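You operate a simulated robot arm through the tools that you are given. There is no shell and no other tool. Be economical: measure what you need, move in short steps, check, and stop when the job is done.

Carry out the task below with a simulated robot arm. There is one attempt and no reset: what you move stays moved.

## Task
The hot side needs mending: shut its stop valve and prove it dry at the tap.
Fine: valve first; mixer knob to hot, tap lever up and down again with no water running; mixer back to cold, so the tap still gives water; leave the cold stop valve open. Where these are worked on the way, their far stop is far enough and under half their travel is too little: mixer knob.

The check looks at the end state, three seconds after you hand in, the way a careful person would. Anything else that was tipped, shoved, dropped, spilled or broken makes it a failure.

## Robot
A 7-joint arm with a two-finger parallel gripper, fixed in place. Base frame: the origin is at the foot of the arm, x ahead of it, y to its left, z up; the work surface is at about z = 900. Readings come in mm, rad, newtons and seconds.
With the tool pointing down near the work surface it reaches from about 340 to 760 mm from the base axis. Its first joint turns from -2.007 to 2.007 rad. Payload 3.91 kg.
Tool frame: the origin (TCP) lies between the finger pads and is the grasp point; the fingertips stand 30 mm ahead of it; z points along the fingers, y is the line along which they close. The gripper opens to 110 mm. The fingers are 20 mm wide and 10 mm thick; the gripper's body (48 by 112 mm) begins 55 mm behind the TCP.
Orientation is that of the tool frame in the base frame, as a unit quaternion [w, x, y, z]. With the fingers straight down and closing along the base's y, the tool's x points along the base's -x, its y along +y and its z along -z.

## Interface
- The arm moves only by the tool jog_arm. Its argument "deltas" is a list that holds one entry, the list of rows, each a list of 7 numbers: the gripper command, from -1 (fully open) to 1 (shut), values between in proportion, then the shift along the base's x, y, z in mm, then the turn, a rotation vector about the base's x, y, z in rad. In form: [[[claw, tx, ty, tz, ax, ay, az], ...]]. A call has 1 to 20 rows; each row is the pose to reach, as a shift and turn from the pose commanded when the call began. Each row takes 0.2 s and may step no farther than 50 mm and 0.15 rad from the row before; otherwise, or with a gripper value out of range, the whole call is refused. Where a pose cannot be reached the arm comes as near as it can. A force on the tool above 40 N (or 10 N above the force at the start of the call, whichever is more), or a blocked arm, ends the call early, and 0.2 s more pass. The fingers move at their own pace (about 108 mm/s each) and stop on an object; they squeeze with about 39 N. The grip force told is the motor's: it shows also when the fingers shut on nothing. Time passes only in rows, and 0.2 s behind the last, so rows that repeat a pose let the fingers close. The reply holds the time, the measured pose of the TCP, the force on the tool along the base axes, the opening and the grip force, in the units named above and with some noise, with the torque about the TCP (base axes, N m) and any sound that the robot's microphone picked up, and new pictures: "pictures" is both (left out), scene, wrist or none.
- Cameras (640 x 400 px; columns grow to the right, rows downward): "scene" is fixed at [49.1, -650, 1481.4]; the picture's right is [0.52, -0.85, 0.00], its down [-0.64, -0.39, -0.67] and it looks along [0.57, 0.35, -0.74] (base axes); focal length 290 px, centre (320, 200). "wrist" rides on the gripper at [72, 17, -103] in the tool frame; the picture's right is [-0.23, 0.97, 0.00], its down [-0.76, -0.18, -0.62] and it looks along [-0.61, -0.14, 0.78] (tool axes); focal length 222 px, centre (320, 200). There is no depth. A picture from a camera that has moved, and an enlarged one, comes with that camera's place and axes in the base frame and with its lens.
- lift_body(by): slides the trunk up (or, below 0, down) by that many mm; the arm rides with it, the base frame stays. It gives what a move gives, with no picture.
- close_up(camera, box): a new picture of the part [left, top, right, bottom] of that camera's present view, enlarged. It takes no simulated time.
- finish_job(): hands the job in; it is judged then, once.

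Work in short steps. Places have to be worked out from the pictures, the camera data and where the tool is seen: move nearer, look again, correct. Check each grasp and each placing, and mend what went wrong. You have 120 turns and 200 pictures in all, those below and enlarged ones among them. Open the gripper and draw the arm clear of the work before you hand the job in, unless the task says otherwise; then end with one line.

The tools are called after "Call:" as a command line: name --argument value ..., lists and objects as JSON in quotes. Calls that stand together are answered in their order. jog_arm: Moves the arm, as the interface text tells. Its arguments: {"type":"object","properties":{"deltas":{"type":"array","items":{"type":"array","items":{"type":"array","items":{"type":"number"}}}},"pictures":{"type":"string","enum":["both","scene","wrist","none"]}},"required":["deltas"]} The other tools are called the same way: lift_body (by) slides the trunk up or down; close_up (camera, box) takes an enlarged picture of a part of a camera's view; finish_job () hands the job in.

At the start:

```text
time_s: 0.0
eef_pos: [367.4, -291.3, 1191.2]
ee_rot: [0.001, 0.0, 1.0, 0.0]
ft_force: [0.2, 0.2, 0.5]
ft_torque: [-0.06, 0.0, 0.02]
opening: 109.9
grip_force: 0.0
trunk travel left (down, up): [-800.0, 190.0]
```

scene: 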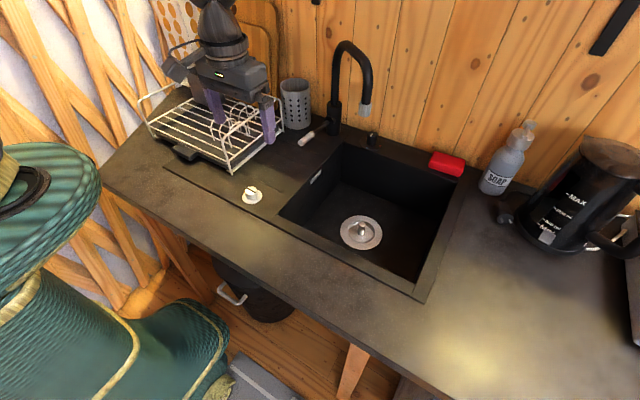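
wrist: 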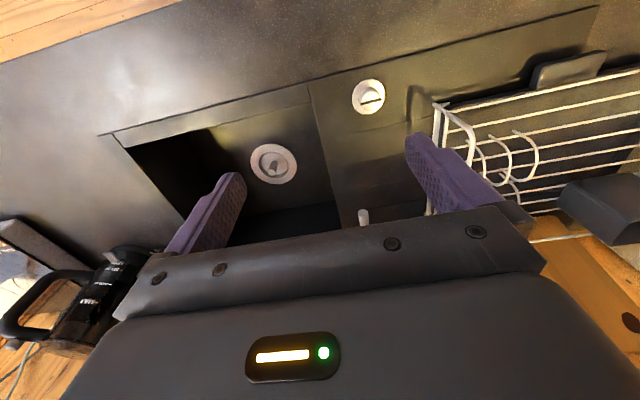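

I'll look closer at the knob, the tap and any stop valves before moving.

Call:
close_up --camera "scene" --box '[220, 20, 420, 160]'

Call:
close_up --camera "scene" --box '[200, 160, 320, 235]'

Call:
close_up --camera "scene" --box '[180, 230, 420, 400]'

Call:
close_up --camera "wrist" --box '[220, 60, 440, 240]'

```text
2.86 times, centred on (320, 90) of scene
camera zoom: at [49.1, -650.0, 1481.4], right [0.52, -0.85, 0.0], down [-0.64, -0.39, -0.67], along [0.57, 0.35, -0.74], focal length 829 px, centre (320, 514)
```

zoom: 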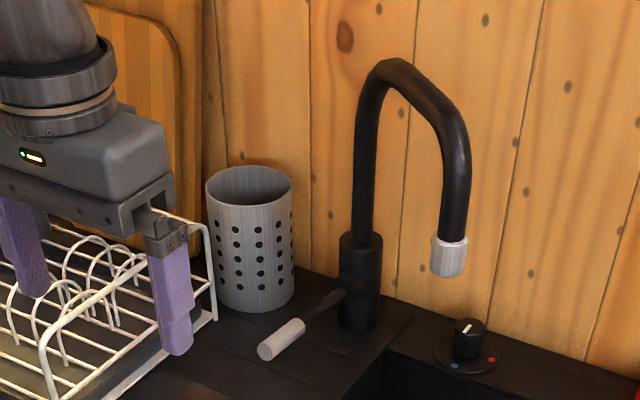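

```text
5.33 times, centred on (260, 198) of scene
camera zoom: at [49.1, -650.0, 1481.4], right [0.52, -0.85, 0.0], down [-0.64, -0.39, -0.67], along [0.57, 0.35, -0.74], focal length 1547 px, centre (640, 213)
```

zoom: 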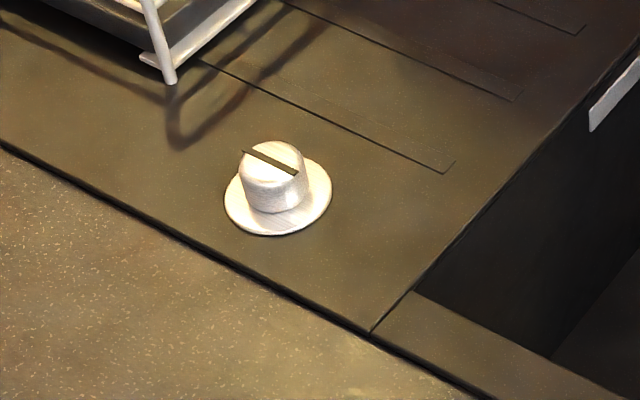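

```text
2.35 times, centred on (300, 315) of scene
camera zoom: at [49.1, -650.0, 1481.4], right [0.52, -0.85, 0.0], down [-0.64, -0.39, -0.67], along [0.57, 0.35, -0.74], focal length 682 px, centre (367, -71)
```

zoom: 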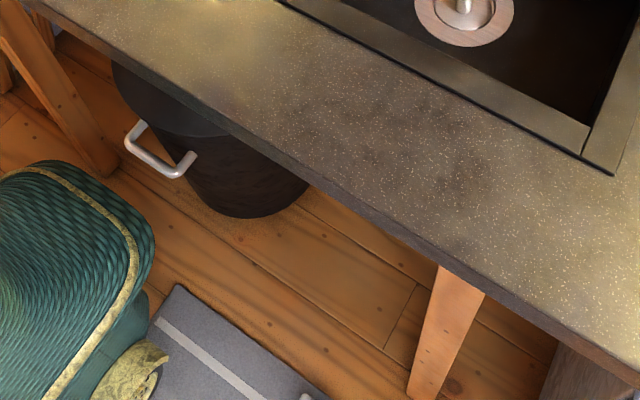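

```text
2.22 times, centred on (330, 150) of wrist
camera zoom: at [295.1, -274.2, 1294.4], right [0.23, 0.97, 0.0], down [0.76, -0.18, 0.62], along [0.61, -0.14, -0.78], focal length 494 px, centre (298, 311)
```

zoom: 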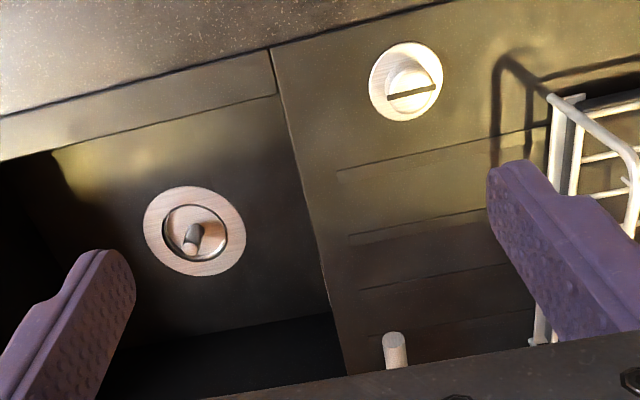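

The mixer has red and blue dots and the tap lever sits beside its post. I haven't found the stop valves yet, so I'll look around more.

Call:
close_up --camera "scene" --box '[420, 110, 640, 260]'

Call:
close_up --camera "scene" --box '[345, 120, 395, 155]'

Call:
close_up --camera "scene" --box '[130, 60, 330, 190]'

Call:
close_up --camera "scene" --box '[180, 260, 300, 335]'

```text
2.67 times, centred on (530, 185) of scene
camera zoom: at [49.1, -650.0, 1481.4], right [0.52, -0.85, 0.0], down [-0.64, -0.39, -0.67], along [0.57, 0.35, -0.74], focal length 773 px, centre (-240, 240)
```

zoom: 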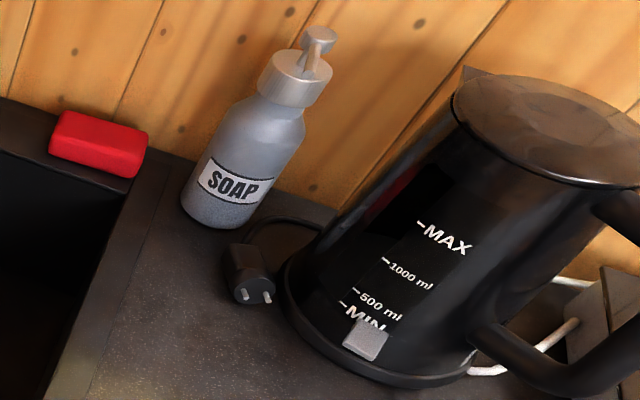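

```text
11.43 times, centred on (370, 138) of scene
camera zoom: at [49.1, -650.0, 1481.4], right [0.52, -0.85, 0.0], down [-0.64, -0.39, -0.67], along [0.57, 0.35, -0.74], focal length 3314 px, centre (-251, 914)
```

zoom: 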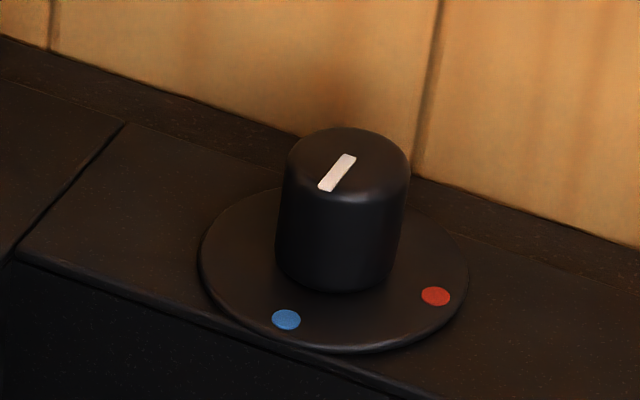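

```text
3.08 times, centred on (230, 125) of scene
camera zoom: at [49.1, -650.0, 1481.4], right [0.52, -0.85, 0.0], down [-0.64, -0.39, -0.67], along [0.57, 0.35, -0.74], focal length 892 px, centre (597, 431)
```

zoom: 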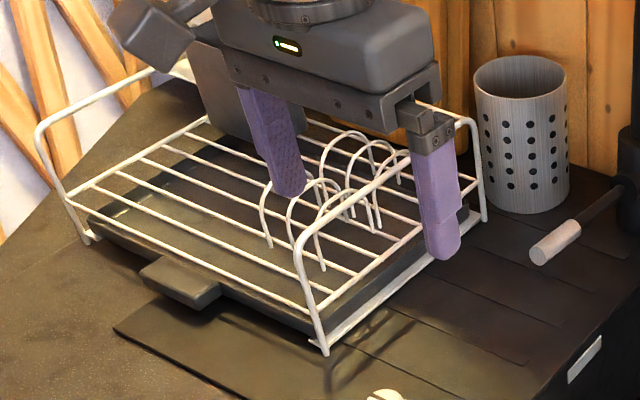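

```text
5.33 times, centred on (240, 298) of scene
camera zoom: at [49.1, -650.0, 1481.4], right [0.52, -0.85, 0.0], down [-0.64, -0.39, -0.67], along [0.57, 0.35, -0.74], focal length 1547 px, centre (747, -320)
```

zoom: 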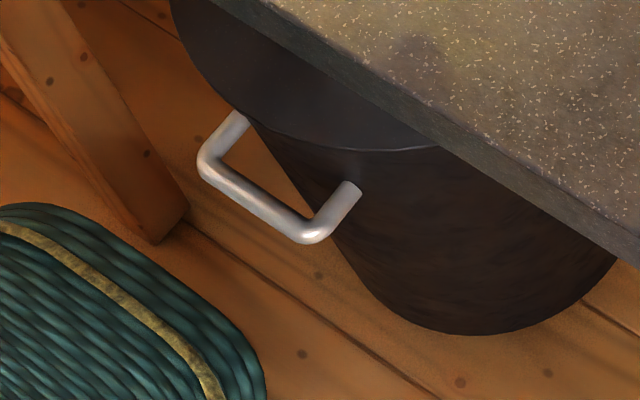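

The mixer now points at blue (cold). No stop valves show on the counter, so they are likely under it. I'll swing the arm to the right of the counter edge at the same height and look.

Call:
jog_arm --deltas '[[[-1, -30.9, -35.3, 0, 0, 0, -0.1], [-1, -65.2, -67.2, 0, 0, 0, -0.2], [-1, -102.5, -95.6, 0, 0, 0, -0.3], [-1, -142.5, -120.2, 0, 0, 0, -0.4], [-1, -184.7, -140.6, 0, 0, 0, -0.5], [-1, -228.7, -156.6, 0, 0, 0, -0.6], [-1, -274.1, -168.2, 0, 0, 0, -0.7], [-1, -320.5, -175.2, 0, 0, 0, -0.8], [-1, -367.3, -177.6, 0, 0, 0, -0.9]]]'

```text
time_s: 2.0
eef_pos: [-1.5, -472.8, 1191.3]
ee_rot: [0.001, 0.435, 0.9, 0.0]
ft_force: [-0.2, 0.1, 0.6]
ft_torque: [0.0, -0.06, 0.01]
opening: 109.7
grip_force: 0.1
trunk travel left (down, up): [-800.0, 190.0]
camera wrist: at [-32.7, -405.0, 1294.1], right [0.9, 0.43, 0.0], down [0.33, -0.71, 0.62], along [0.27, -0.56, -0.78], focal length 222 px, centre (320, 200)
```

scene: 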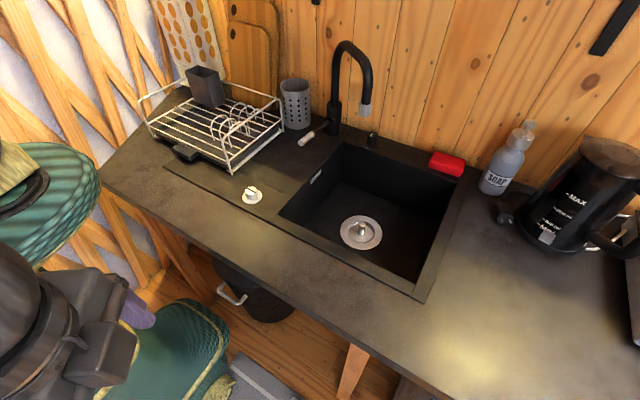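
wrist: 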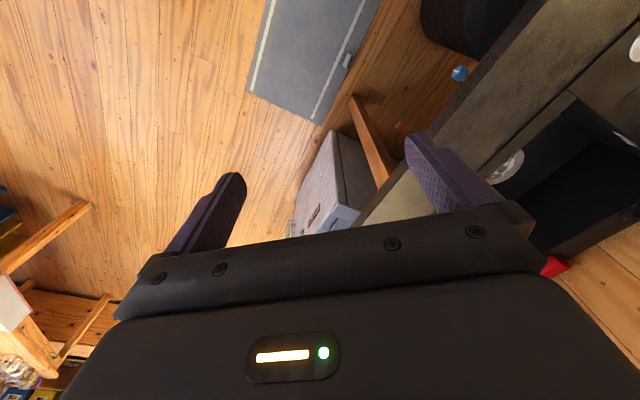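

A blue and a red handle show just under the counter's front edge. I'll zoom in on them.

Call:
close_up --camera "wrist" --box '[380, 40, 500, 150]'

Call:
close_up --camera "wrist" --box '[240, 0, 560, 240]'

```text
3.64 times, centred on (440, 95) of wrist
camera zoom: at [-32.7, -405.0, 1294.1], right [0.9, 0.43, 0.0], down [0.33, -0.71, 0.62], along [0.27, -0.56, -0.78], focal length 808 px, centre (-116, 582)
```

zoom: 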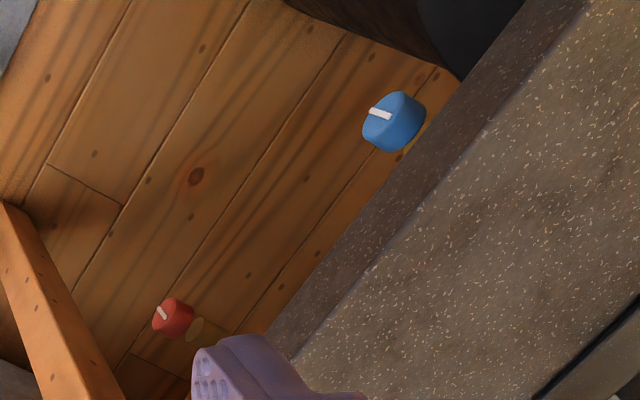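

```text
1.67 times, centred on (400, 120) of wrist
camera zoom: at [-32.7, -405.0, 1294.1], right [0.9, 0.43, 0.0], down [0.33, -0.71, 0.62], along [0.27, -0.56, -0.78], focal length 370 px, centre (187, 333)
```

zoom: 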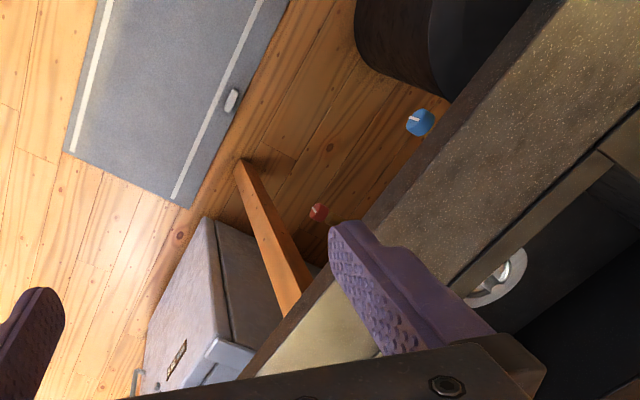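

The handles are under the counter. With the arm clear in front of the edge, I'll lower the trunk in two steps and watch the force.

Call:
lift_body --by -250

Call:
lift_body --by -250

Call:
close_up --camera "wrist" --box '[0, 0, 640, 400]'

Call:
close_up --camera "scene" --box '[0, 0, 640, 400]'

```text
time_s: 4.6
eef_pos: [1.3, -473.5, 940.4]
ee_rot: [0.001, 0.436, 0.9, 0.0]
ft_force: [0.0, -0.2, 0.0]
ft_torque: [-0.01, -0.01, -0.03]
opening: 110.1
grip_force: 0.1
trunk travel left (down, up): [-550.0, 440.0]
```

```text
time_s: 7.2
eef_pos: [0.7, -473.5, 690.1]
ee_rot: [0.001, 0.436, 0.9, 0.001]
ft_force: [0.4, -0.3, -1.1]
ft_torque: [0.01, 0.01, 0.03]
opening: 110.1
grip_force: 0.0
trunk travel left (down, up): [-300.0, 690.0]
```

```text
1.00 times, centred on (320, 200) of wrist (not enlarged: the box is as wide or as high as the picture)
camera zoom: at [-30.2, -405.8, 793.8], right [0.9, 0.43, 0.0], down [0.33, -0.71, 0.62], along [0.27, -0.56, -0.78], focal length 222 px, centre (320, 200)
```

zoom: 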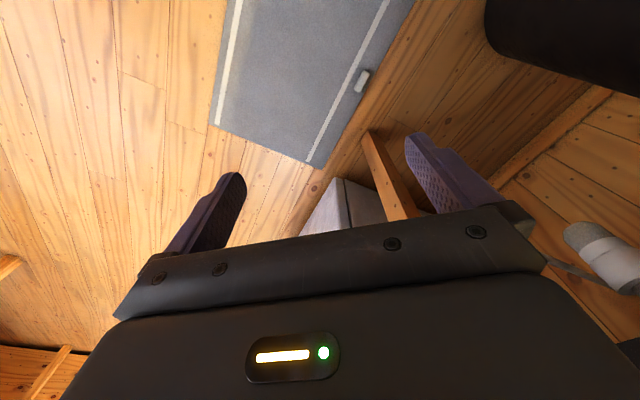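

```text
1.00 times, centred on (320, 200) of scene (not enlarged: the box is as wide or as high as the picture)
camera zoom: at [49.1, -650.0, 1481.4], right [0.52, -0.85, 0.0], down [-0.64, -0.39, -0.67], along [0.57, 0.35, -0.74], focal length 290 px, centre (320, 200)
```

zoom: 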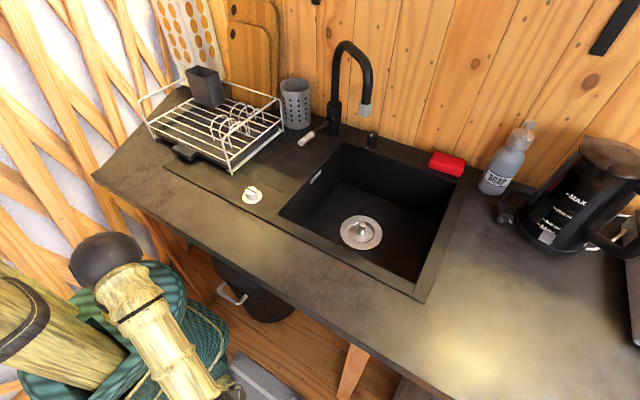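

Nothing is hit. The handles are off the right side of the wrist view, so I'll yaw the gripper to face +x and then pitch up to look under the counter.

Call:
jog_arm --deltas '[[[-1, 0, 0, 0, 0, 0, 0.15], [-1, 0, 0, 0, 0, 0, 0.3], [-1, 0, 0, 0, 0, 0, 0.45], [-1, 0, 0, 0, 0, 0, 0.6], [-1, 0, 0, 0, 0, 0, 0.75], [-1, 0, 0, 0, 0, 0, 0.9]]]' --pictures "none"

Call:
jog_arm --deltas '[[[-1, 0, 0, 0, 0, -0.15, 0], [-1, 0, 0, 0, 0, -0.3, 0], [-1, 0, 0, 0, 0, -0.45, 0], [-1, 0, 0, 0, 0, -0.6, 0], [-1, 0, 0, 0, 0, -0.7, 0]]]'

```text
time_s: 8.6
eef_pos: [1.2, -474.3, 690.6]
ee_rot: [0.0, -0.001, 1.0, 0.001]
ft_force: [-0.1, 0.5, -0.1]
ft_torque: [0.04, 0.01, 0.0]
opening: 109.9
grip_force: 0.1
trunk travel left (down, up): [-300.0, 690.0]
```

```text
time_s: 9.8
eef_pos: [1.7, -474.3, 689.7]
ee_rot: [0.344, -0.001, 0.939, 0.0]
ft_force: [-0.1, -0.5, -0.3]
ft_torque: [0.05, 0.0, -0.03]
opening: 109.8
grip_force: 0.0
trunk travel left (down, up): [-300.0, 690.0]
camera wrist: at [-119.7, -456.9, 722.3], right [0.17, 0.97, 0.15], down [0.18, -0.18, 0.97], along [0.97, -0.14, -0.2], focal length 222 px, centre (320, 200)
```

scene: 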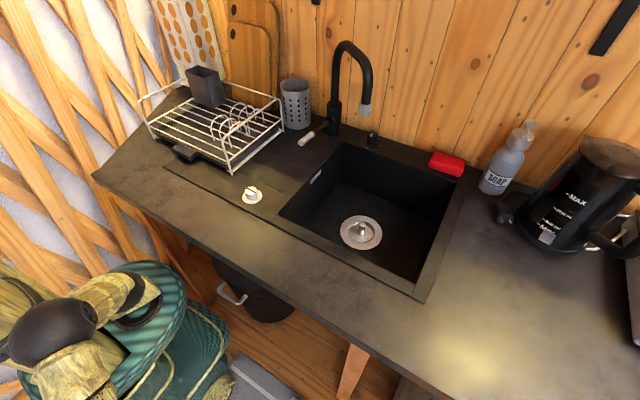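
wrist: 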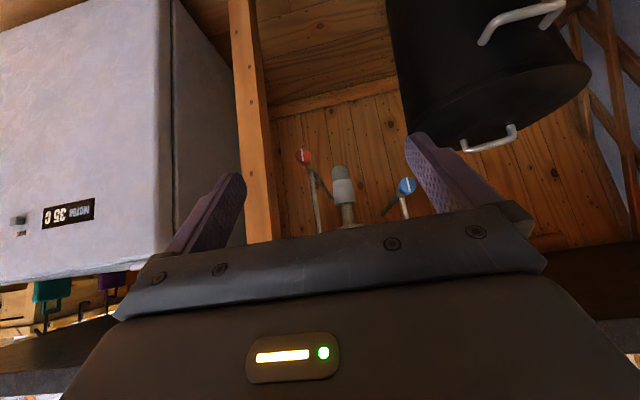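

The red and blue valves are in view (the picture is upside down), with a wooden leg and a fridge-like box on the -y side.

Call:
close_up --camera "wrist" --box '[270, 120, 440, 240]'

Call:
close_up --camera "wrist" --box '[200, 0, 640, 270]'

```text
3.33 times, centred on (355, 180) of wrist
camera zoom: at [-119.7, -456.9, 722.3], right [0.17, 0.97, 0.15], down [0.18, -0.18, 0.97], along [0.97, -0.14, -0.2], focal length 740 px, centre (203, 267)
```

zoom: 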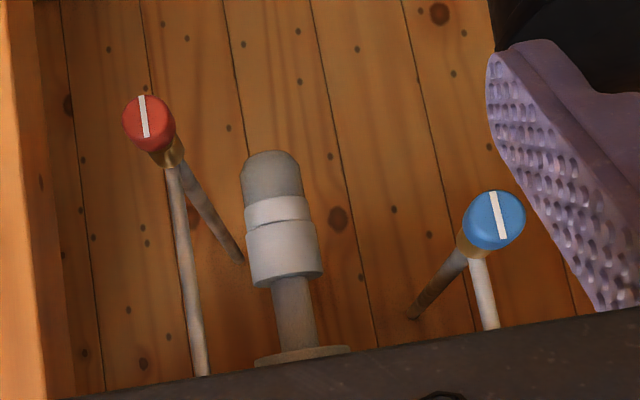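

```text
1.45 times, centred on (420, 135) of wrist
camera zoom: at [-119.7, -456.9, 722.3], right [0.17, 0.97, 0.15], down [0.18, -0.18, 0.97], along [0.97, -0.14, -0.2], focal length 323 px, centre (174, 294)
```

zoom: 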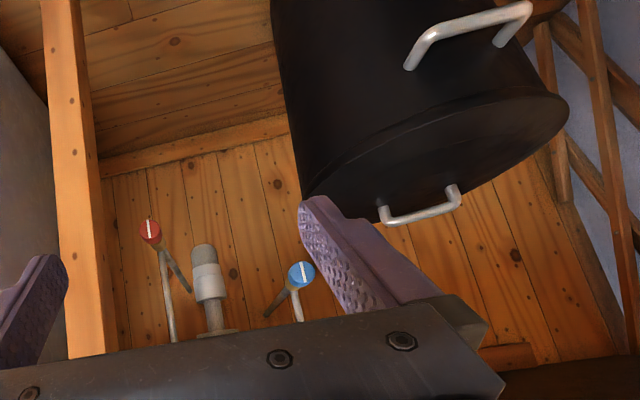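

Triangulating gives blue at about (346,-339,631) and red at about (344,-543,523), both knobs facing -x, with a leg near y≈-600. I'll lower the trunk to red's height, bring the tool level and line up in front of it.

Call:
lift_body --by -200

Call:
jog_arm --deltas '[[[-1, 0, -10, 5, 0, -0.15, 0], [-1, 0, -20, 10, 0, -0.3, 0], [-1, 0, -30, 15, 0, -0.45, 0], [-1, 0, -40, 20, 0, -0.6, 0], [-1, 0, -50, 25, 0, -0.75, 0], [-1, 0, -60, 30, 0, -0.87, 0]]]'

```text
time_s: 11.9
eef_pos: [1.2, -474.0, 490.6]
ee_rot: [0.343, -0.001, 0.939, 0.0]
ft_force: [-0.1, 0.8, 0.3]
ft_torque: [0.01, 0.01, -0.01]
opening: 110.1
grip_force: 0.0
trunk travel left (down, up): [-100.0, 890.0]
```

```text
time_s: 13.3
eef_pos: [1.7, -535.3, 519.4]
ee_rot: [0.707, -0.001, 0.707, 0.001]
ft_force: [0.5, 0.0, -0.3]
ft_torque: [-0.01, 0.0, -0.01]
opening: 109.7
grip_force: 0.1
trunk travel left (down, up): [-100.0, 890.0]
camera wrist: at [-101.0, -517.3, 447.3], right [0.0, 0.97, 0.23], down [-0.62, -0.18, 0.76], along [0.78, -0.14, 0.61], focal length 222 px, centre (320, 200)
```

scene: 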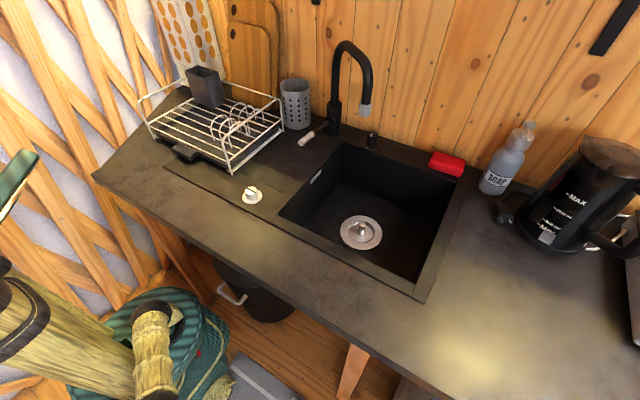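
wrist: 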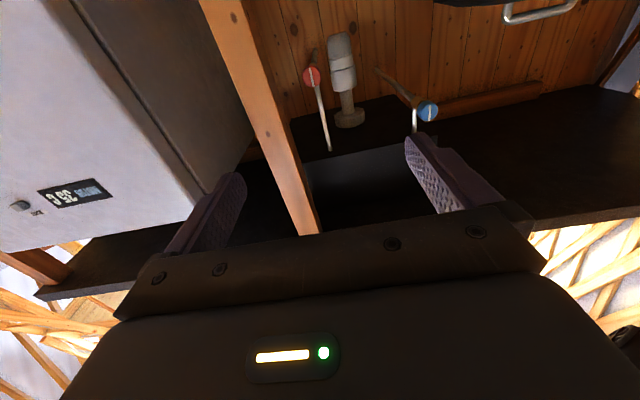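

Three views agree on red at about (344,-545,520), with the leg's near edge at y≈-612. I'll narrow the fingers, add a slight yaw for clearance, and move in to look closer.

Call:
jog_arm --deltas '[[[-0.1, 0, 0, 0, 0, 0, 0], [-0.1, 45, -2, 0, 0, 0, -0.03], [-0.1, 90, -4, 1, 0, 0, -0.06], [-0.1, 135, -6, 1, 0, 0, -0.08], [-0.1, 180, -8, 1, 0, 0, -0.1], [-0.1, 220, -9, 1, 0, 0, -0.1]]]'

```text
time_s: 14.7
eef_pos: [222.7, -542.8, 521.1]
ee_rot: [0.706, 0.034, 0.707, -0.035]
ft_force: [1.4, 0.5, 0.1]
ft_torque: [-0.01, 0.01, -0.01]
opening: 60.6
grip_force: 0.1
trunk travel left (down, up): [-100.0, 890.0]
camera wrist: at [121.5, -515.3, 449.8], right [0.1, 0.97, 0.23], down [-0.64, -0.12, 0.76], along [0.77, -0.22, 0.61], focal length 222 px, centre (320, 200)
```

scene: 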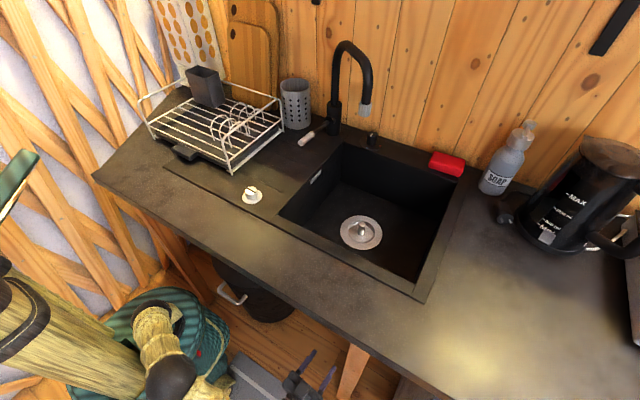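
wrist: 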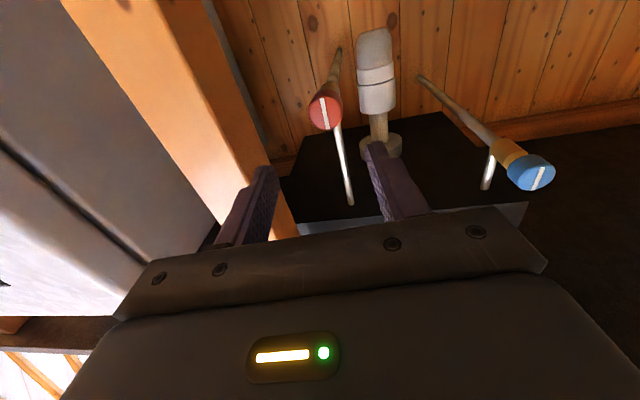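

The knob checks out at about (344,-548,518) and the leg is clear. I'll move to just short of it and check the finger alignment.

Call:
jog_arm --deltas '[[[-0.1, 40, -2, -1, 0, 0, 0], [-0.1, 82, -4, -2, 0, 0, 0]]]' --pictures "wrist"

Call:
close_up --camera "wrist" --box '[220, 60, 440, 240]'

```text
time_s: 15.3
eef_pos: [304.0, -548.1, 518.4]
ee_rot: [0.706, 0.034, 0.707, -0.036]
ft_force: [-0.3, -0.2, 0.2]
ft_torque: [-0.01, -0.02, 0.05]
opening: 60.5
grip_force: 0.0
trunk travel left (down, up): [-100.0, 890.0]
camera wrist: at [204.0, -519.6, 446.3], right [0.1, 0.97, 0.23], down [-0.64, -0.12, 0.76], along [0.77, -0.22, 0.61], focal length 222 px, centre (320, 200)
```

wrist: 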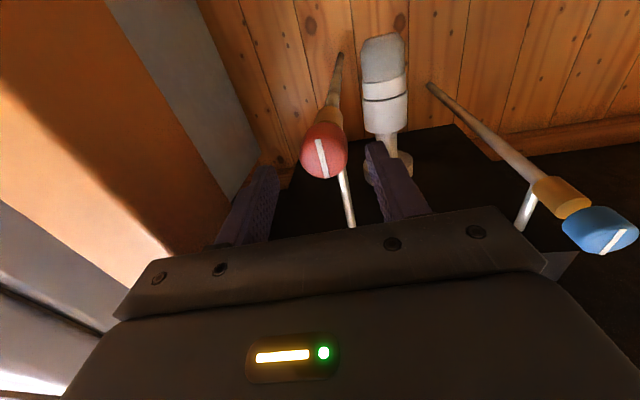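

```text
2.22 times, centred on (330, 150) of wrist
camera zoom: at [204.0, -519.6, 446.3], right [0.1, 0.97, 0.23], down [-0.64, -0.12, 0.76], along [0.77, -0.22, 0.61], focal length 494 px, centre (298, 311)
```

zoom: 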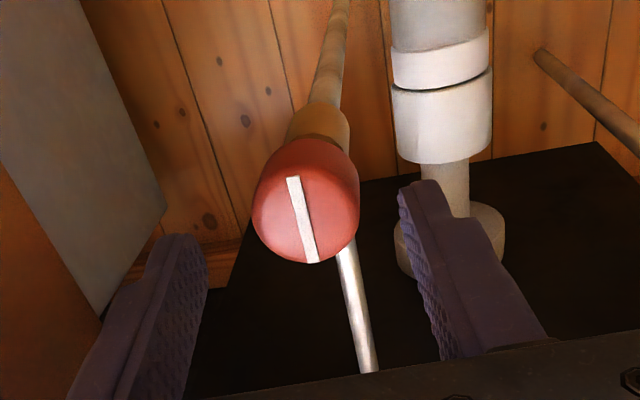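

Aligned: the knob sits centred between the fingers at about (344,-548,520). I'll advance about 32 mm and close.

Call:
jog_arm --deltas '[[[-0.1, 16, 0, 1, 0, 0, 0], [-0.1, 32, 0, 1.5, 0, 0, 0], [1, 32, 0, 1.5, 0, 0, 0], [1, 32, 0, 1.5, 0, 0, 0], [1, 32, 0, 1.5, 0, 0, 0]]]' --pictures "wrist"

```text
time_s: 16.5
eef_pos: [337.4, -547.1, 521.0]
ee_rot: [0.706, 0.034, 0.707, -0.034]
ft_force: [2.2, -5.8, 0.0]
ft_torque: [-0.02, 0.35, 1.02]
opening: 35.8
grip_force: 45.2
trunk travel left (down, up): [-100.0, 890.0]
camera wrist: at [236.5, -519.3, 448.3], right [0.1, 0.97, 0.23], down [-0.64, -0.12, 0.76], along [0.77, -0.22, 0.61], focal length 222 px, centre (320, 200)
```

wrist: 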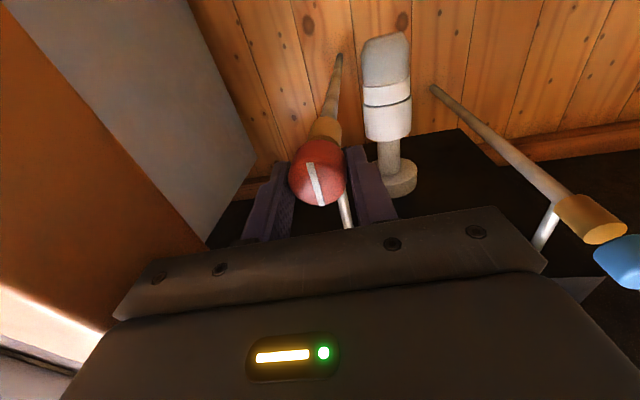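

The knob is gripped at 35.8 mm. I'll turn it clockwise as seen from the front (+x rotation), a little at first, and watch the torque.

Call:
jog_arm --deltas '[[[1, 0, 0, 0, 0.1, 0, 0], [1, 0, 0, 0, 0.2, 0, 0], [1, 0, 0, 0, 0.3, 0, 0]]]' --pictures "wrist"

Call:
close_up --camera "wrist" --box '[220, 60, 440, 240]'

```text
time_s: 17.3
eef_pos: [336.8, -547.6, 520.8]
ee_rot: [0.693, 0.139, 0.704, 0.071]
ft_force: [15.6, -16.2, -0.4]
ft_torque: [-0.07, 0.07, 0.91]
opening: 35.6
grip_force: 44.7
trunk travel left (down, up): [-100.0, 890.0]
camera wrist: at [236.5, -500.0, 459.6], right [0.1, 0.86, 0.5], down [-0.64, -0.34, 0.69], along [0.76, -0.39, 0.52], focal length 222 px, centre (320, 200)
```

wrist: 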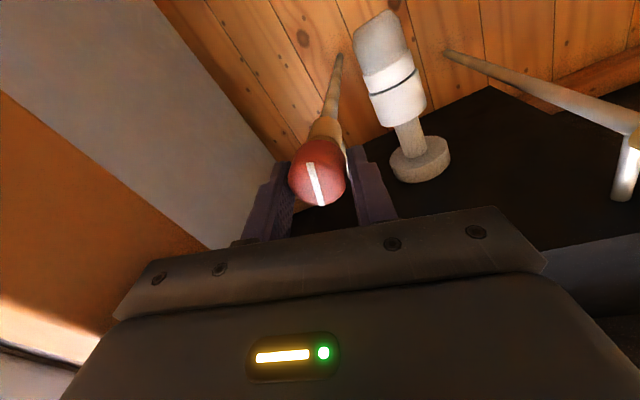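

```text
2.22 times, centred on (330, 150) of wrist
camera zoom: at [236.5, -500.0, 459.6], right [0.1, 0.86, 0.5], down [-0.64, -0.34, 0.69], along [0.76, -0.39, 0.52], focal length 494 px, centre (298, 311)
```

zoom: 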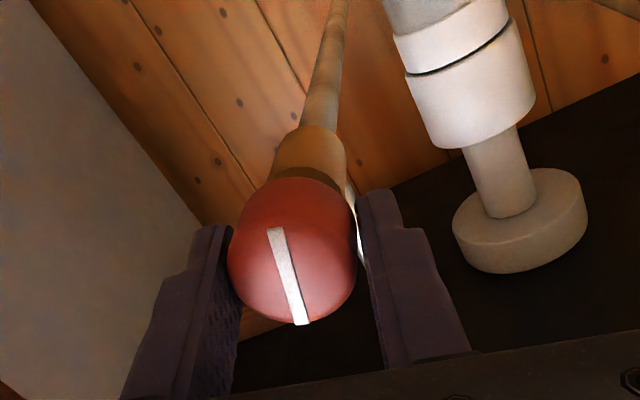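

The knob turns with the gripper at low torque. I'll carry on.

Call:
jog_arm --deltas '[[[1, 0, 0, 0, 0.12, 0, 0], [1, 0, 0, 0, 0.24, 0, 0], [1, 0, 0, 0, 0.36, 0, 0], [1, 0, 0, 0, 0.48, 0, 0], [1, 0, 0, 0, 0.6, 0, 0]]]' --pictures "none"

Call:
jog_arm --deltas '[[[1, 0, 0, 0, 0.12, 0, 0], [1, 0, 0, 0, 0.24, 0, 0], [1, 0, 0, 0, 0.36, 0, 0], [1, 0, 0, 0, 0.48, 0, 0], [1, 0, 0, 0, 0.6, 0, 0]]]' --pictures "wrist"

Call:
close_up --camera "wrist" --box '[220, 60, 440, 240]'

```text
time_s: 18.5
eef_pos: [335.5, -549.2, 519.1]
ee_rot: [0.621, 0.339, 0.65, 0.276]
ft_force: [16.5, -30.2, 2.5]
ft_torque: [-0.07, -1.0, 0.3]
opening: 35.8
grip_force: 45.4
trunk travel left (down, up): [-100.0, 890.0]
```

```text
time_s: 19.7
eef_pos: [335.4, -549.3, 518.4]
ee_rot: [0.493, 0.508, 0.539, 0.457]
ft_force: [7.9, -29.4, -5.8]
ft_torque: [-0.13, -1.06, -0.22]
opening: 36.1
grip_force: 45.0
trunk travel left (down, up): [-100.0, 890.0]
camera wrist: at [234.9, -474.1, 540.6], right [0.1, -0.16, 0.98], down [-0.64, -0.77, -0.07], along [0.76, -0.62, -0.18], focal length 222 px, centre (320, 200)
```

wrist: 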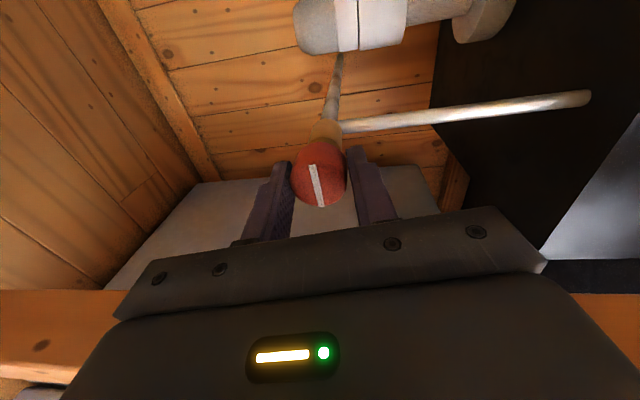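

```text
2.22 times, centred on (330, 150) of wrist
camera zoom: at [234.9, -474.1, 540.6], right [0.1, -0.16, 0.98], down [-0.64, -0.77, -0.07], along [0.76, -0.62, -0.18], focal length 494 px, centre (298, 311)
```

zoom: 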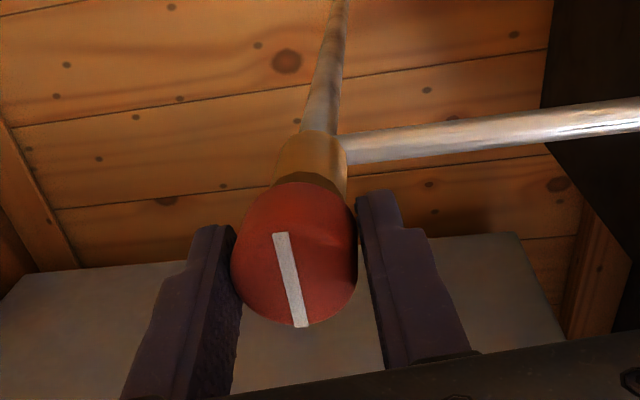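

Turned about 1.5 rad with no stop felt yet. I'll ease the side load with a small y shift and continue gently to look for the stop.

Call:
jog_arm --deltas '[[[1, 0, -2, -1, 0, 0, 0], [1, 0, -2, -1, 0.1, 0, 0], [1, 0, -2, -1, 0.2, 0, 0], [1, 0, -2, -1, 0.3, 0, 0]]]' --pictures "wrist"

Call:
close_up --camera "wrist" --box '[220, 60, 440, 240]'

```text
time_s: 20.7
eef_pos: [335.7, -550.2, 518.4]
ee_rot: [0.411, 0.575, 0.466, 0.533]
ft_force: [-2.7, 1.0, -13.1]
ft_torque: [-0.18, -0.79, -0.25]
opening: 35.0
grip_force: 44.7
trunk travel left (down, up): [-100.0, 890.0]
camera wrist: at [234.8, -484.5, 561.2], right [0.1, -0.44, 0.89], down [-0.64, -0.72, -0.29], along [0.77, -0.54, -0.35], focal length 222 px, centre (320, 200)
```

wrist: 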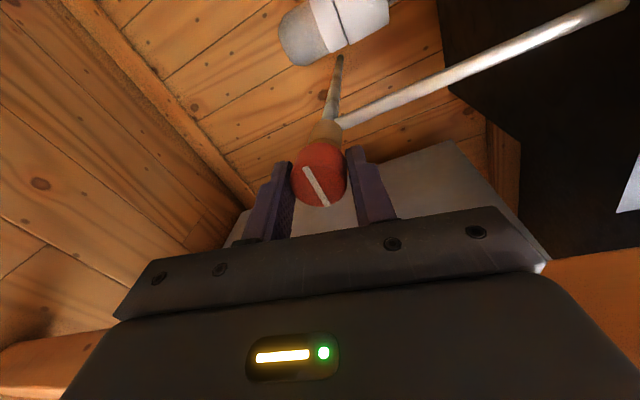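

```text
2.22 times, centred on (330, 150) of wrist
camera zoom: at [234.8, -484.5, 561.2], right [0.1, -0.44, 0.89], down [-0.64, -0.72, -0.29], along [0.77, -0.54, -0.35], focal length 494 px, centre (298, 311)
```

zoom: 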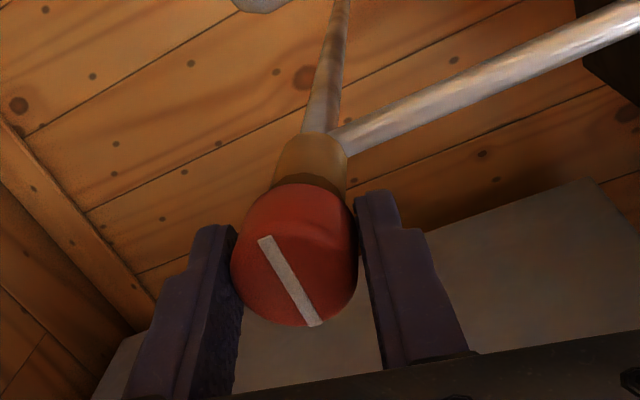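

The stripe has slipped against the fingers, so the knob is at its stop, about 90° turned. I'll release, back off straight and verify.

Call:
jog_arm --deltas '[[[-0.1, 0, 0, 0, 0, 0, 0], [-0.1, 0, 0, 0, 0, 0, 0], [-0.1, -40, 2, 0, 0, 0, 0], [-0.1, -80, 4, 0, 0, 0, 0], [-0.1, -115, 6, 0, 0, 0, 0]]]' --pictures "wrist"

Call:
close_up --camera "wrist" --box '[220, 60, 440, 240]'

```text
time_s: 21.9
eef_pos: [220.4, -544.0, 520.6]
ee_rot: [0.413, 0.574, 0.466, 0.532]
ft_force: [1.1, -0.2, -1.0]
ft_torque: [0.0, 0.03, -0.02]
opening: 60.5
grip_force: 0.0
trunk travel left (down, up): [-100.0, 890.0]
camera wrist: at [118.9, -478.2, 563.3], right [0.09, -0.44, 0.89], down [-0.64, -0.72, -0.29], along [0.77, -0.54, -0.35], focal length 222 px, centre (320, 200)
```

wrist: 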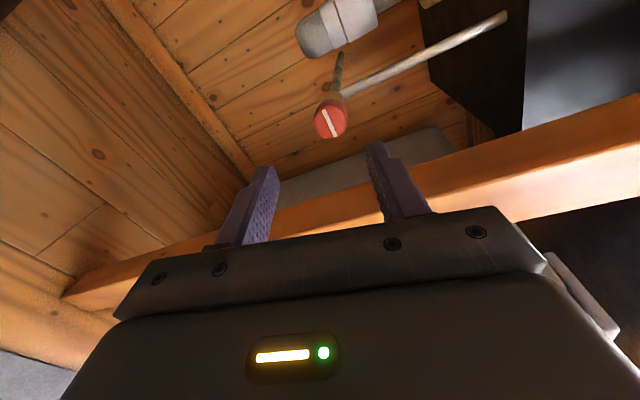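

```text
2.22 times, centred on (330, 150) of wrist
camera zoom: at [118.9, -478.2, 563.3], right [0.09, -0.44, 0.89], down [-0.64, -0.72, -0.29], along [0.77, -0.54, -0.35], focal length 494 px, centre (298, 311)
```

zoom: 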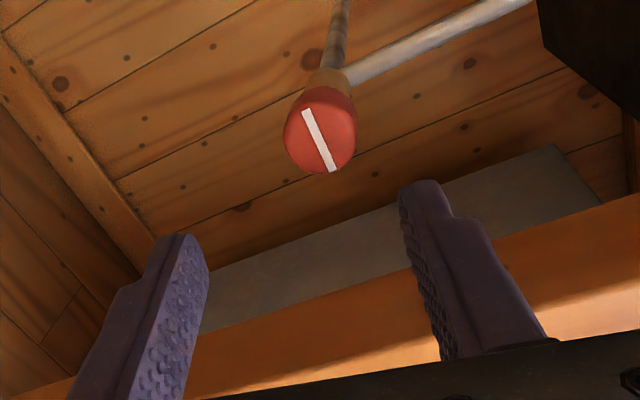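

The stripe is now horizontal, square to the riser: hot valve shut. I'll retreat in front of the counter and unwind the roll.

Call:
jog_arm --deltas '[[[-0.1, -45, 2, 0, 0, 0, 0], [-0.1, -90, 4, 0, 0, 0, 0], [-0.1, -135, 6, 0, -0.15, 0, 0], [-0.1, -180, 8, 0, -0.3, 0, 0], [-0.1, -218, 10, 0, -0.45, 0, 0], [-0.1, -218, 10, 0, -0.6, 0, 0], [-0.1, -218, 10, 0, -0.75, 0, 0], [-0.1, -218, 10, 0, -0.9, 0, 0], [-0.1, -218, 10, 0, -1.05, 0, 0], [-0.1, -218, 10, 0, -1.2, 0, 0], [-0.1, -218, 10, 0, -1.35, 0, 0], [-0.1, -218, 10, 0, -1.5, 0, 0], [-0.1, -218, 10, 0, -1.65, 0, 0], [-0.1, -218, 10, 0, -1.8, 0, 0]]]' --pictures "wrist"

Call:
close_up --camera "wrist" --box '[270, 40, 450, 160]'

```text
time_s: 24.9
eef_pos: [3.4, -533.5, 519.9]
ee_rot: [0.706, 0.034, 0.706, -0.036]
ft_force: [-0.8, -0.4, -0.4]
ft_torque: [-0.02, -0.02, 0.03]
opening: 60.2
grip_force: 0.0
trunk travel left (down, up): [-100.0, 890.0]
camera wrist: at [-97.9, -506.3, 447.6], right [0.09, 0.97, 0.22], down [-0.64, -0.11, 0.76], along [0.76, -0.21, 0.61], focal length 222 px, centre (320, 200)
```

wrist: 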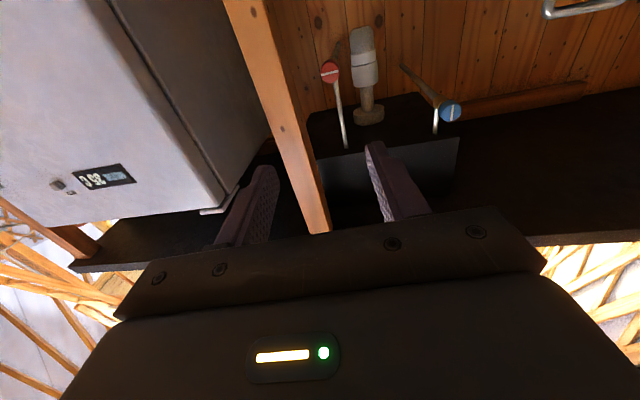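

```text
3.33 times, centred on (360, 100) of wrist
camera zoom: at [-97.9, -506.3, 447.6], right [0.09, 0.97, 0.22], down [-0.64, -0.11, 0.76], along [0.76, -0.21, 0.61], focal length 740 px, centre (187, 533)
```

zoom: 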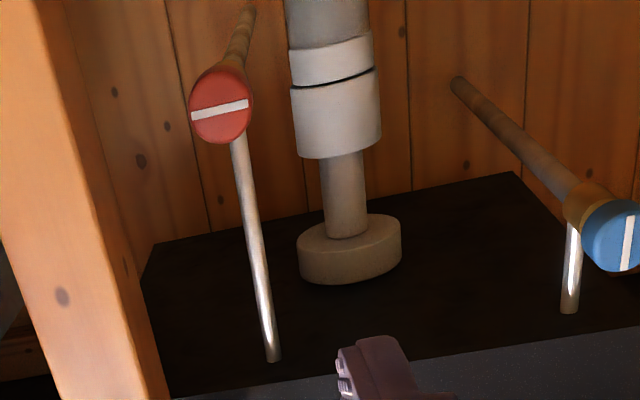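

Red is horizontal and blue vertical. I'll return the tool to pointing down by the same path before raising the trunk.

Call:
jog_arm --deltas '[[[-0.1, 0, 0, 0, 0, 0, 0.1]]]' --pictures "none"

Call:
jog_arm --deltas '[[[-0.1, 0, 6, 0, 0, 0.15, 0], [-0.1, 0, 12, 0, 0, 0.3, 0], [-0.1, 0, 18, 0, 0, 0.45, 0], [-0.1, 0, 24, 0, 0, 0.6, 0], [-0.1, 0, 30, 0, 0, 0.75, 0], [-0.1, 0, 36, 0, 0, 0.9, 0], [-0.1, 0, 42, 0, 0, 1.05, 0], [-0.1, 0, 48, 0, 0, 1.2, 0], [-0.1, 0, 54, 0, 0, 1.35, 0], [-0.1, 0, 60, 0, 0, 1.5, 0], [-0.1, 0, 60, 0, 0, 1.57, 0]]]' --pictures "none"

Call:
lift_body --by 350

Call:
lift_body --by 350

```text
time_s: 25.3
eef_pos: [3.6, -534.2, 519.2]
ee_rot: [0.707, -0.002, 0.707, 0.001]
ft_force: [0.4, 0.7, -0.1]
ft_torque: [-0.01, 0.01, 0.01]
opening: 60.3
grip_force: 0.1
trunk travel left (down, up): [-100.0, 890.0]
```

```text
time_s: 27.7
eef_pos: [1.9, -473.1, 519.4]
ee_rot: [-0.001, 0.0, 1.0, 0.0]
ft_force: [-0.1, 0.2, -0.7]
ft_torque: [0.0, 0.01, -0.03]
opening: 60.5
grip_force: 0.0
trunk travel left (down, up): [-100.0, 890.0]
```

```text
time_s: 31.1
eef_pos: [2.2, -473.5, 869.8]
ee_rot: [0.0, 0.0, 1.0, 0.0]
ft_force: [1.0, 0.2, -0.6]
ft_torque: [-0.02, 0.01, -0.01]
opening: 60.7
grip_force: 0.1
trunk travel left (down, up): [-450.0, 540.0]
```

```text
time_s: 34.6
eef_pos: [2.2, -472.8, 1218.3]
ee_rot: [0.001, 0.001, 1.0, 0.0]
ft_force: [0.2, -0.6, 0.9]
ft_torque: [0.0, 0.01, 0.02]
opening: 60.5
grip_force: 0.0
trunk travel left (down, up): [-800.0, 190.0]
```

I'm back above counter height. I'll swing over the counter to look at the tap and mixer from the front.

Call:
jog_arm --deltas '[[[-0.1, 45, 5, 5, 0, 0, 0], [-0.1, 90, 10, 10, 0, 0, 0], [-0.1, 135, 15, 15, 0, 0, 0], [-0.1, 180, 20, 20, 0, 0, 0], [-0.1, 225, 25, 25, 0, -0.1, 0], [-0.1, 270, 30, 30, 0, -0.2, 0], [-0.1, 315, 35, 30, 0, -0.3, 0], [-0.1, 360, 40, 30, 0, -0.4, 0], [-0.1, 400, 40, 30, 0, -0.5, 0]]]'

```text
time_s: 36.6
eef_pos: [403.2, -434.3, 1247.8]
ee_rot: [0.248, 0.0, 0.969, 0.0]
ft_force: [0.2, 0.1, -0.6]
ft_torque: [0.03, 0.03, 0.03]
opening: 60.6
grip_force: 0.1
trunk travel left (down, up): [-800.0, 190.0]
camera wrist: at [290.6, -416.3, 1304.8], right [0.2, 0.97, 0.11], down [0.37, -0.18, 0.91], along [0.91, -0.14, -0.39], focal length 222 px, centre (320, 200)
```

scene: 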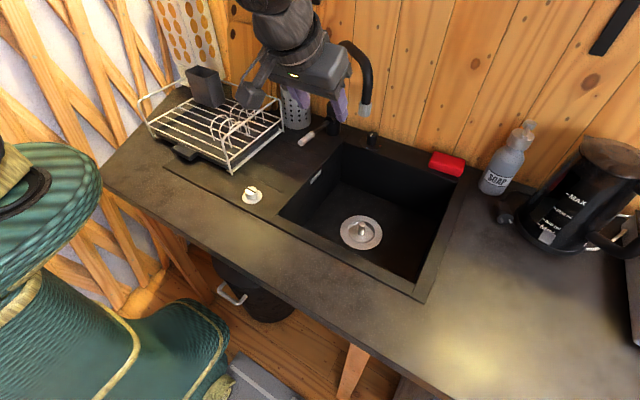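
wrist: 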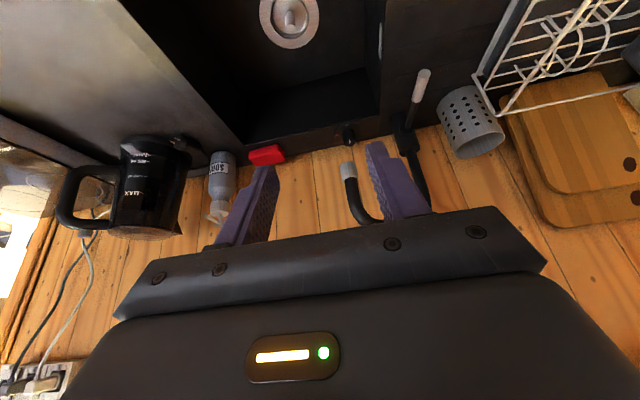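

Triangulating gives the mixer knob at about (793,-389,920) and lever end at about (650,-230,930). The spout tip is at about (635,-416,1114), with the wall at x≈850. I'll approach the knob with the tool tilted about 60° and pass below the spout.

Call:
jog_arm --deltas '[[[-0.1, 20, 27, -20, 0, -0.11, 0], [-0.1, 40, 54, -40, 0, -0.22, 0], [-0.1, 60, 81, -60, 0, -0.33, 0], [-0.1, 80, 108, -80, 0, -0.44, 0], [-0.1, 97, 134, -98, 0, -0.55, 0]]]' --pictures "none"

Call:
jog_arm --deltas '[[[-0.1, 13, 1, -20, 0, 0, -0.12], [-0.1, 26, 2, -45, 0, 0, -0.24], [-0.1, 38, 4, -64, 0, 0, -0.35]]]'

Call:
close_up --camera "wrist" --box '[200, 0, 520, 240]'

```text
time_s: 37.8
eef_pos: [501.3, -296.1, 1150.8]
ee_rot: [0.5, -0.002, 0.866, 0.001]
ft_force: [0.0, -0.2, -0.3]
ft_torque: [-0.01, 0.05, 0.0]
opening: 60.8
grip_force: 0.0
trunk travel left (down, up): [-800.0, 190.0]
```

```text
time_s: 38.6
eef_pos: [539.2, -293.2, 1086.4]
ee_rot: [0.494, 0.15, 0.852, -0.089]
ft_force: [0.3, 0.0, -0.4]
ft_torque: [-0.01, 0.02, -0.04]
opening: 60.5
grip_force: 0.0
trunk travel left (down, up): [-800.0, 190.0]
camera wrist: at [426.9, -233.5, 1075.7], right [0.44, 0.88, 0.2], down [-0.21, -0.11, 0.97], along [0.87, -0.47, 0.14], focal length 222 px, centre (320, 200)
```

scene: 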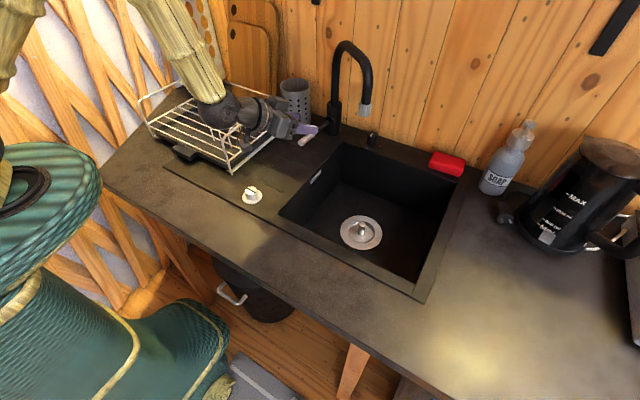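
wrist: 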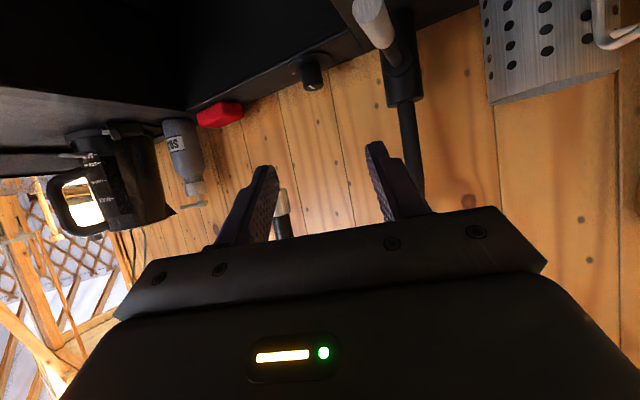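

```text
1.67 times, centred on (360, 120) of wrist
camera zoom: at [426.9, -233.5, 1075.7], right [0.44, 0.88, 0.2], down [-0.21, -0.11, 0.97], along [0.87, -0.47, 0.14], focal length 370 px, centre (253, 333)
```

zoom: 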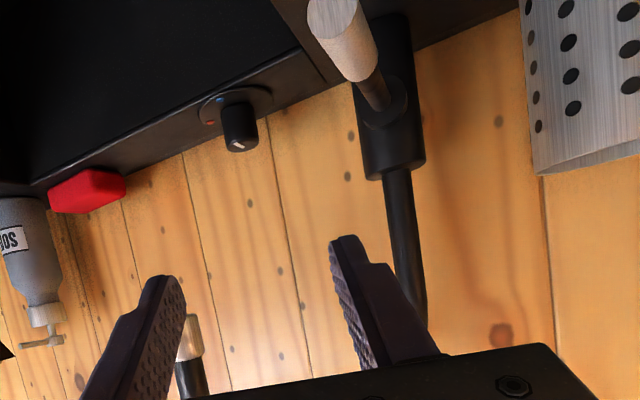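

The knob is confirmed at about (788,-391,922). I'll advance along the tool axis beneath the spout to a pre-grasp.

Call:
jog_arm --deltas '[[[-0.1, 35, -13, -22, 0, 0, 0], [-0.1, 70, -26, -44, 0, 0, 0], [-0.1, 105, -40, -66, 0, 0, 0], [-0.1, 137, -53, -85, 0, 0, 0]]]'

Call:
close_up --camera "wrist" --box '[200, 0, 520, 240]'

```text
time_s: 39.6
eef_pos: [675.5, -349.3, 1001.6]
ee_rot: [0.493, 0.151, 0.853, -0.086]
ft_force: [0.0, 0.2, -0.9]
ft_torque: [0.03, 0.02, 0.05]
opening: 60.2
grip_force: 0.1
trunk travel left (down, up): [-800.0, 190.0]
camera wrist: at [563.9, -290.3, 990.2], right [0.44, 0.88, 0.2], down [-0.21, -0.11, 0.97], along [0.87, -0.47, 0.14], focal length 222 px, centre (320, 200)
```

scene: 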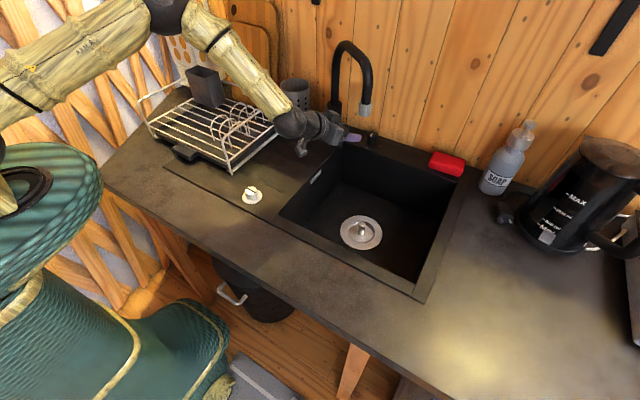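
wrist: 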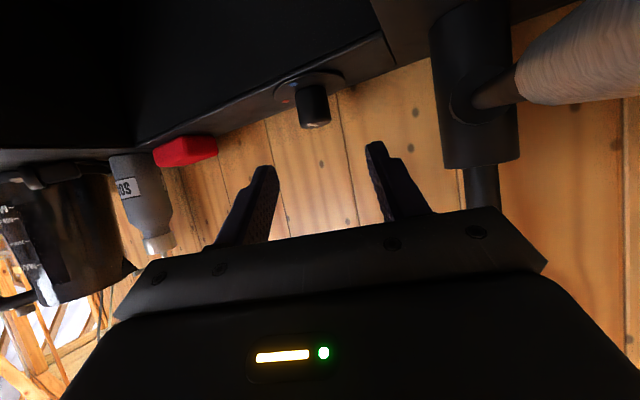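

```text
1.67 times, centred on (360, 120) of wrist
camera zoom: at [563.9, -290.3, 990.2], right [0.44, 0.88, 0.2], down [-0.21, -0.11, 0.97], along [0.87, -0.47, 0.14], focal length 370 px, centre (253, 333)
```

zoom: 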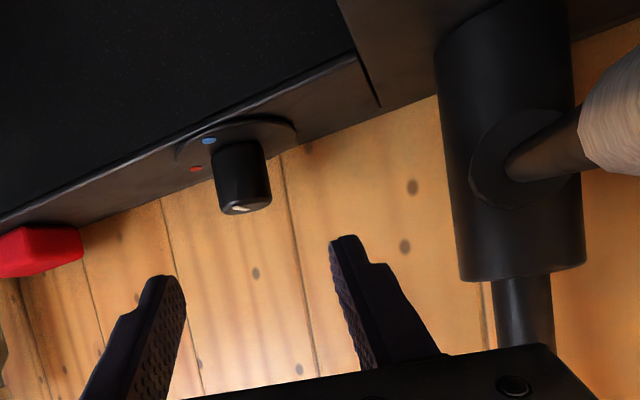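

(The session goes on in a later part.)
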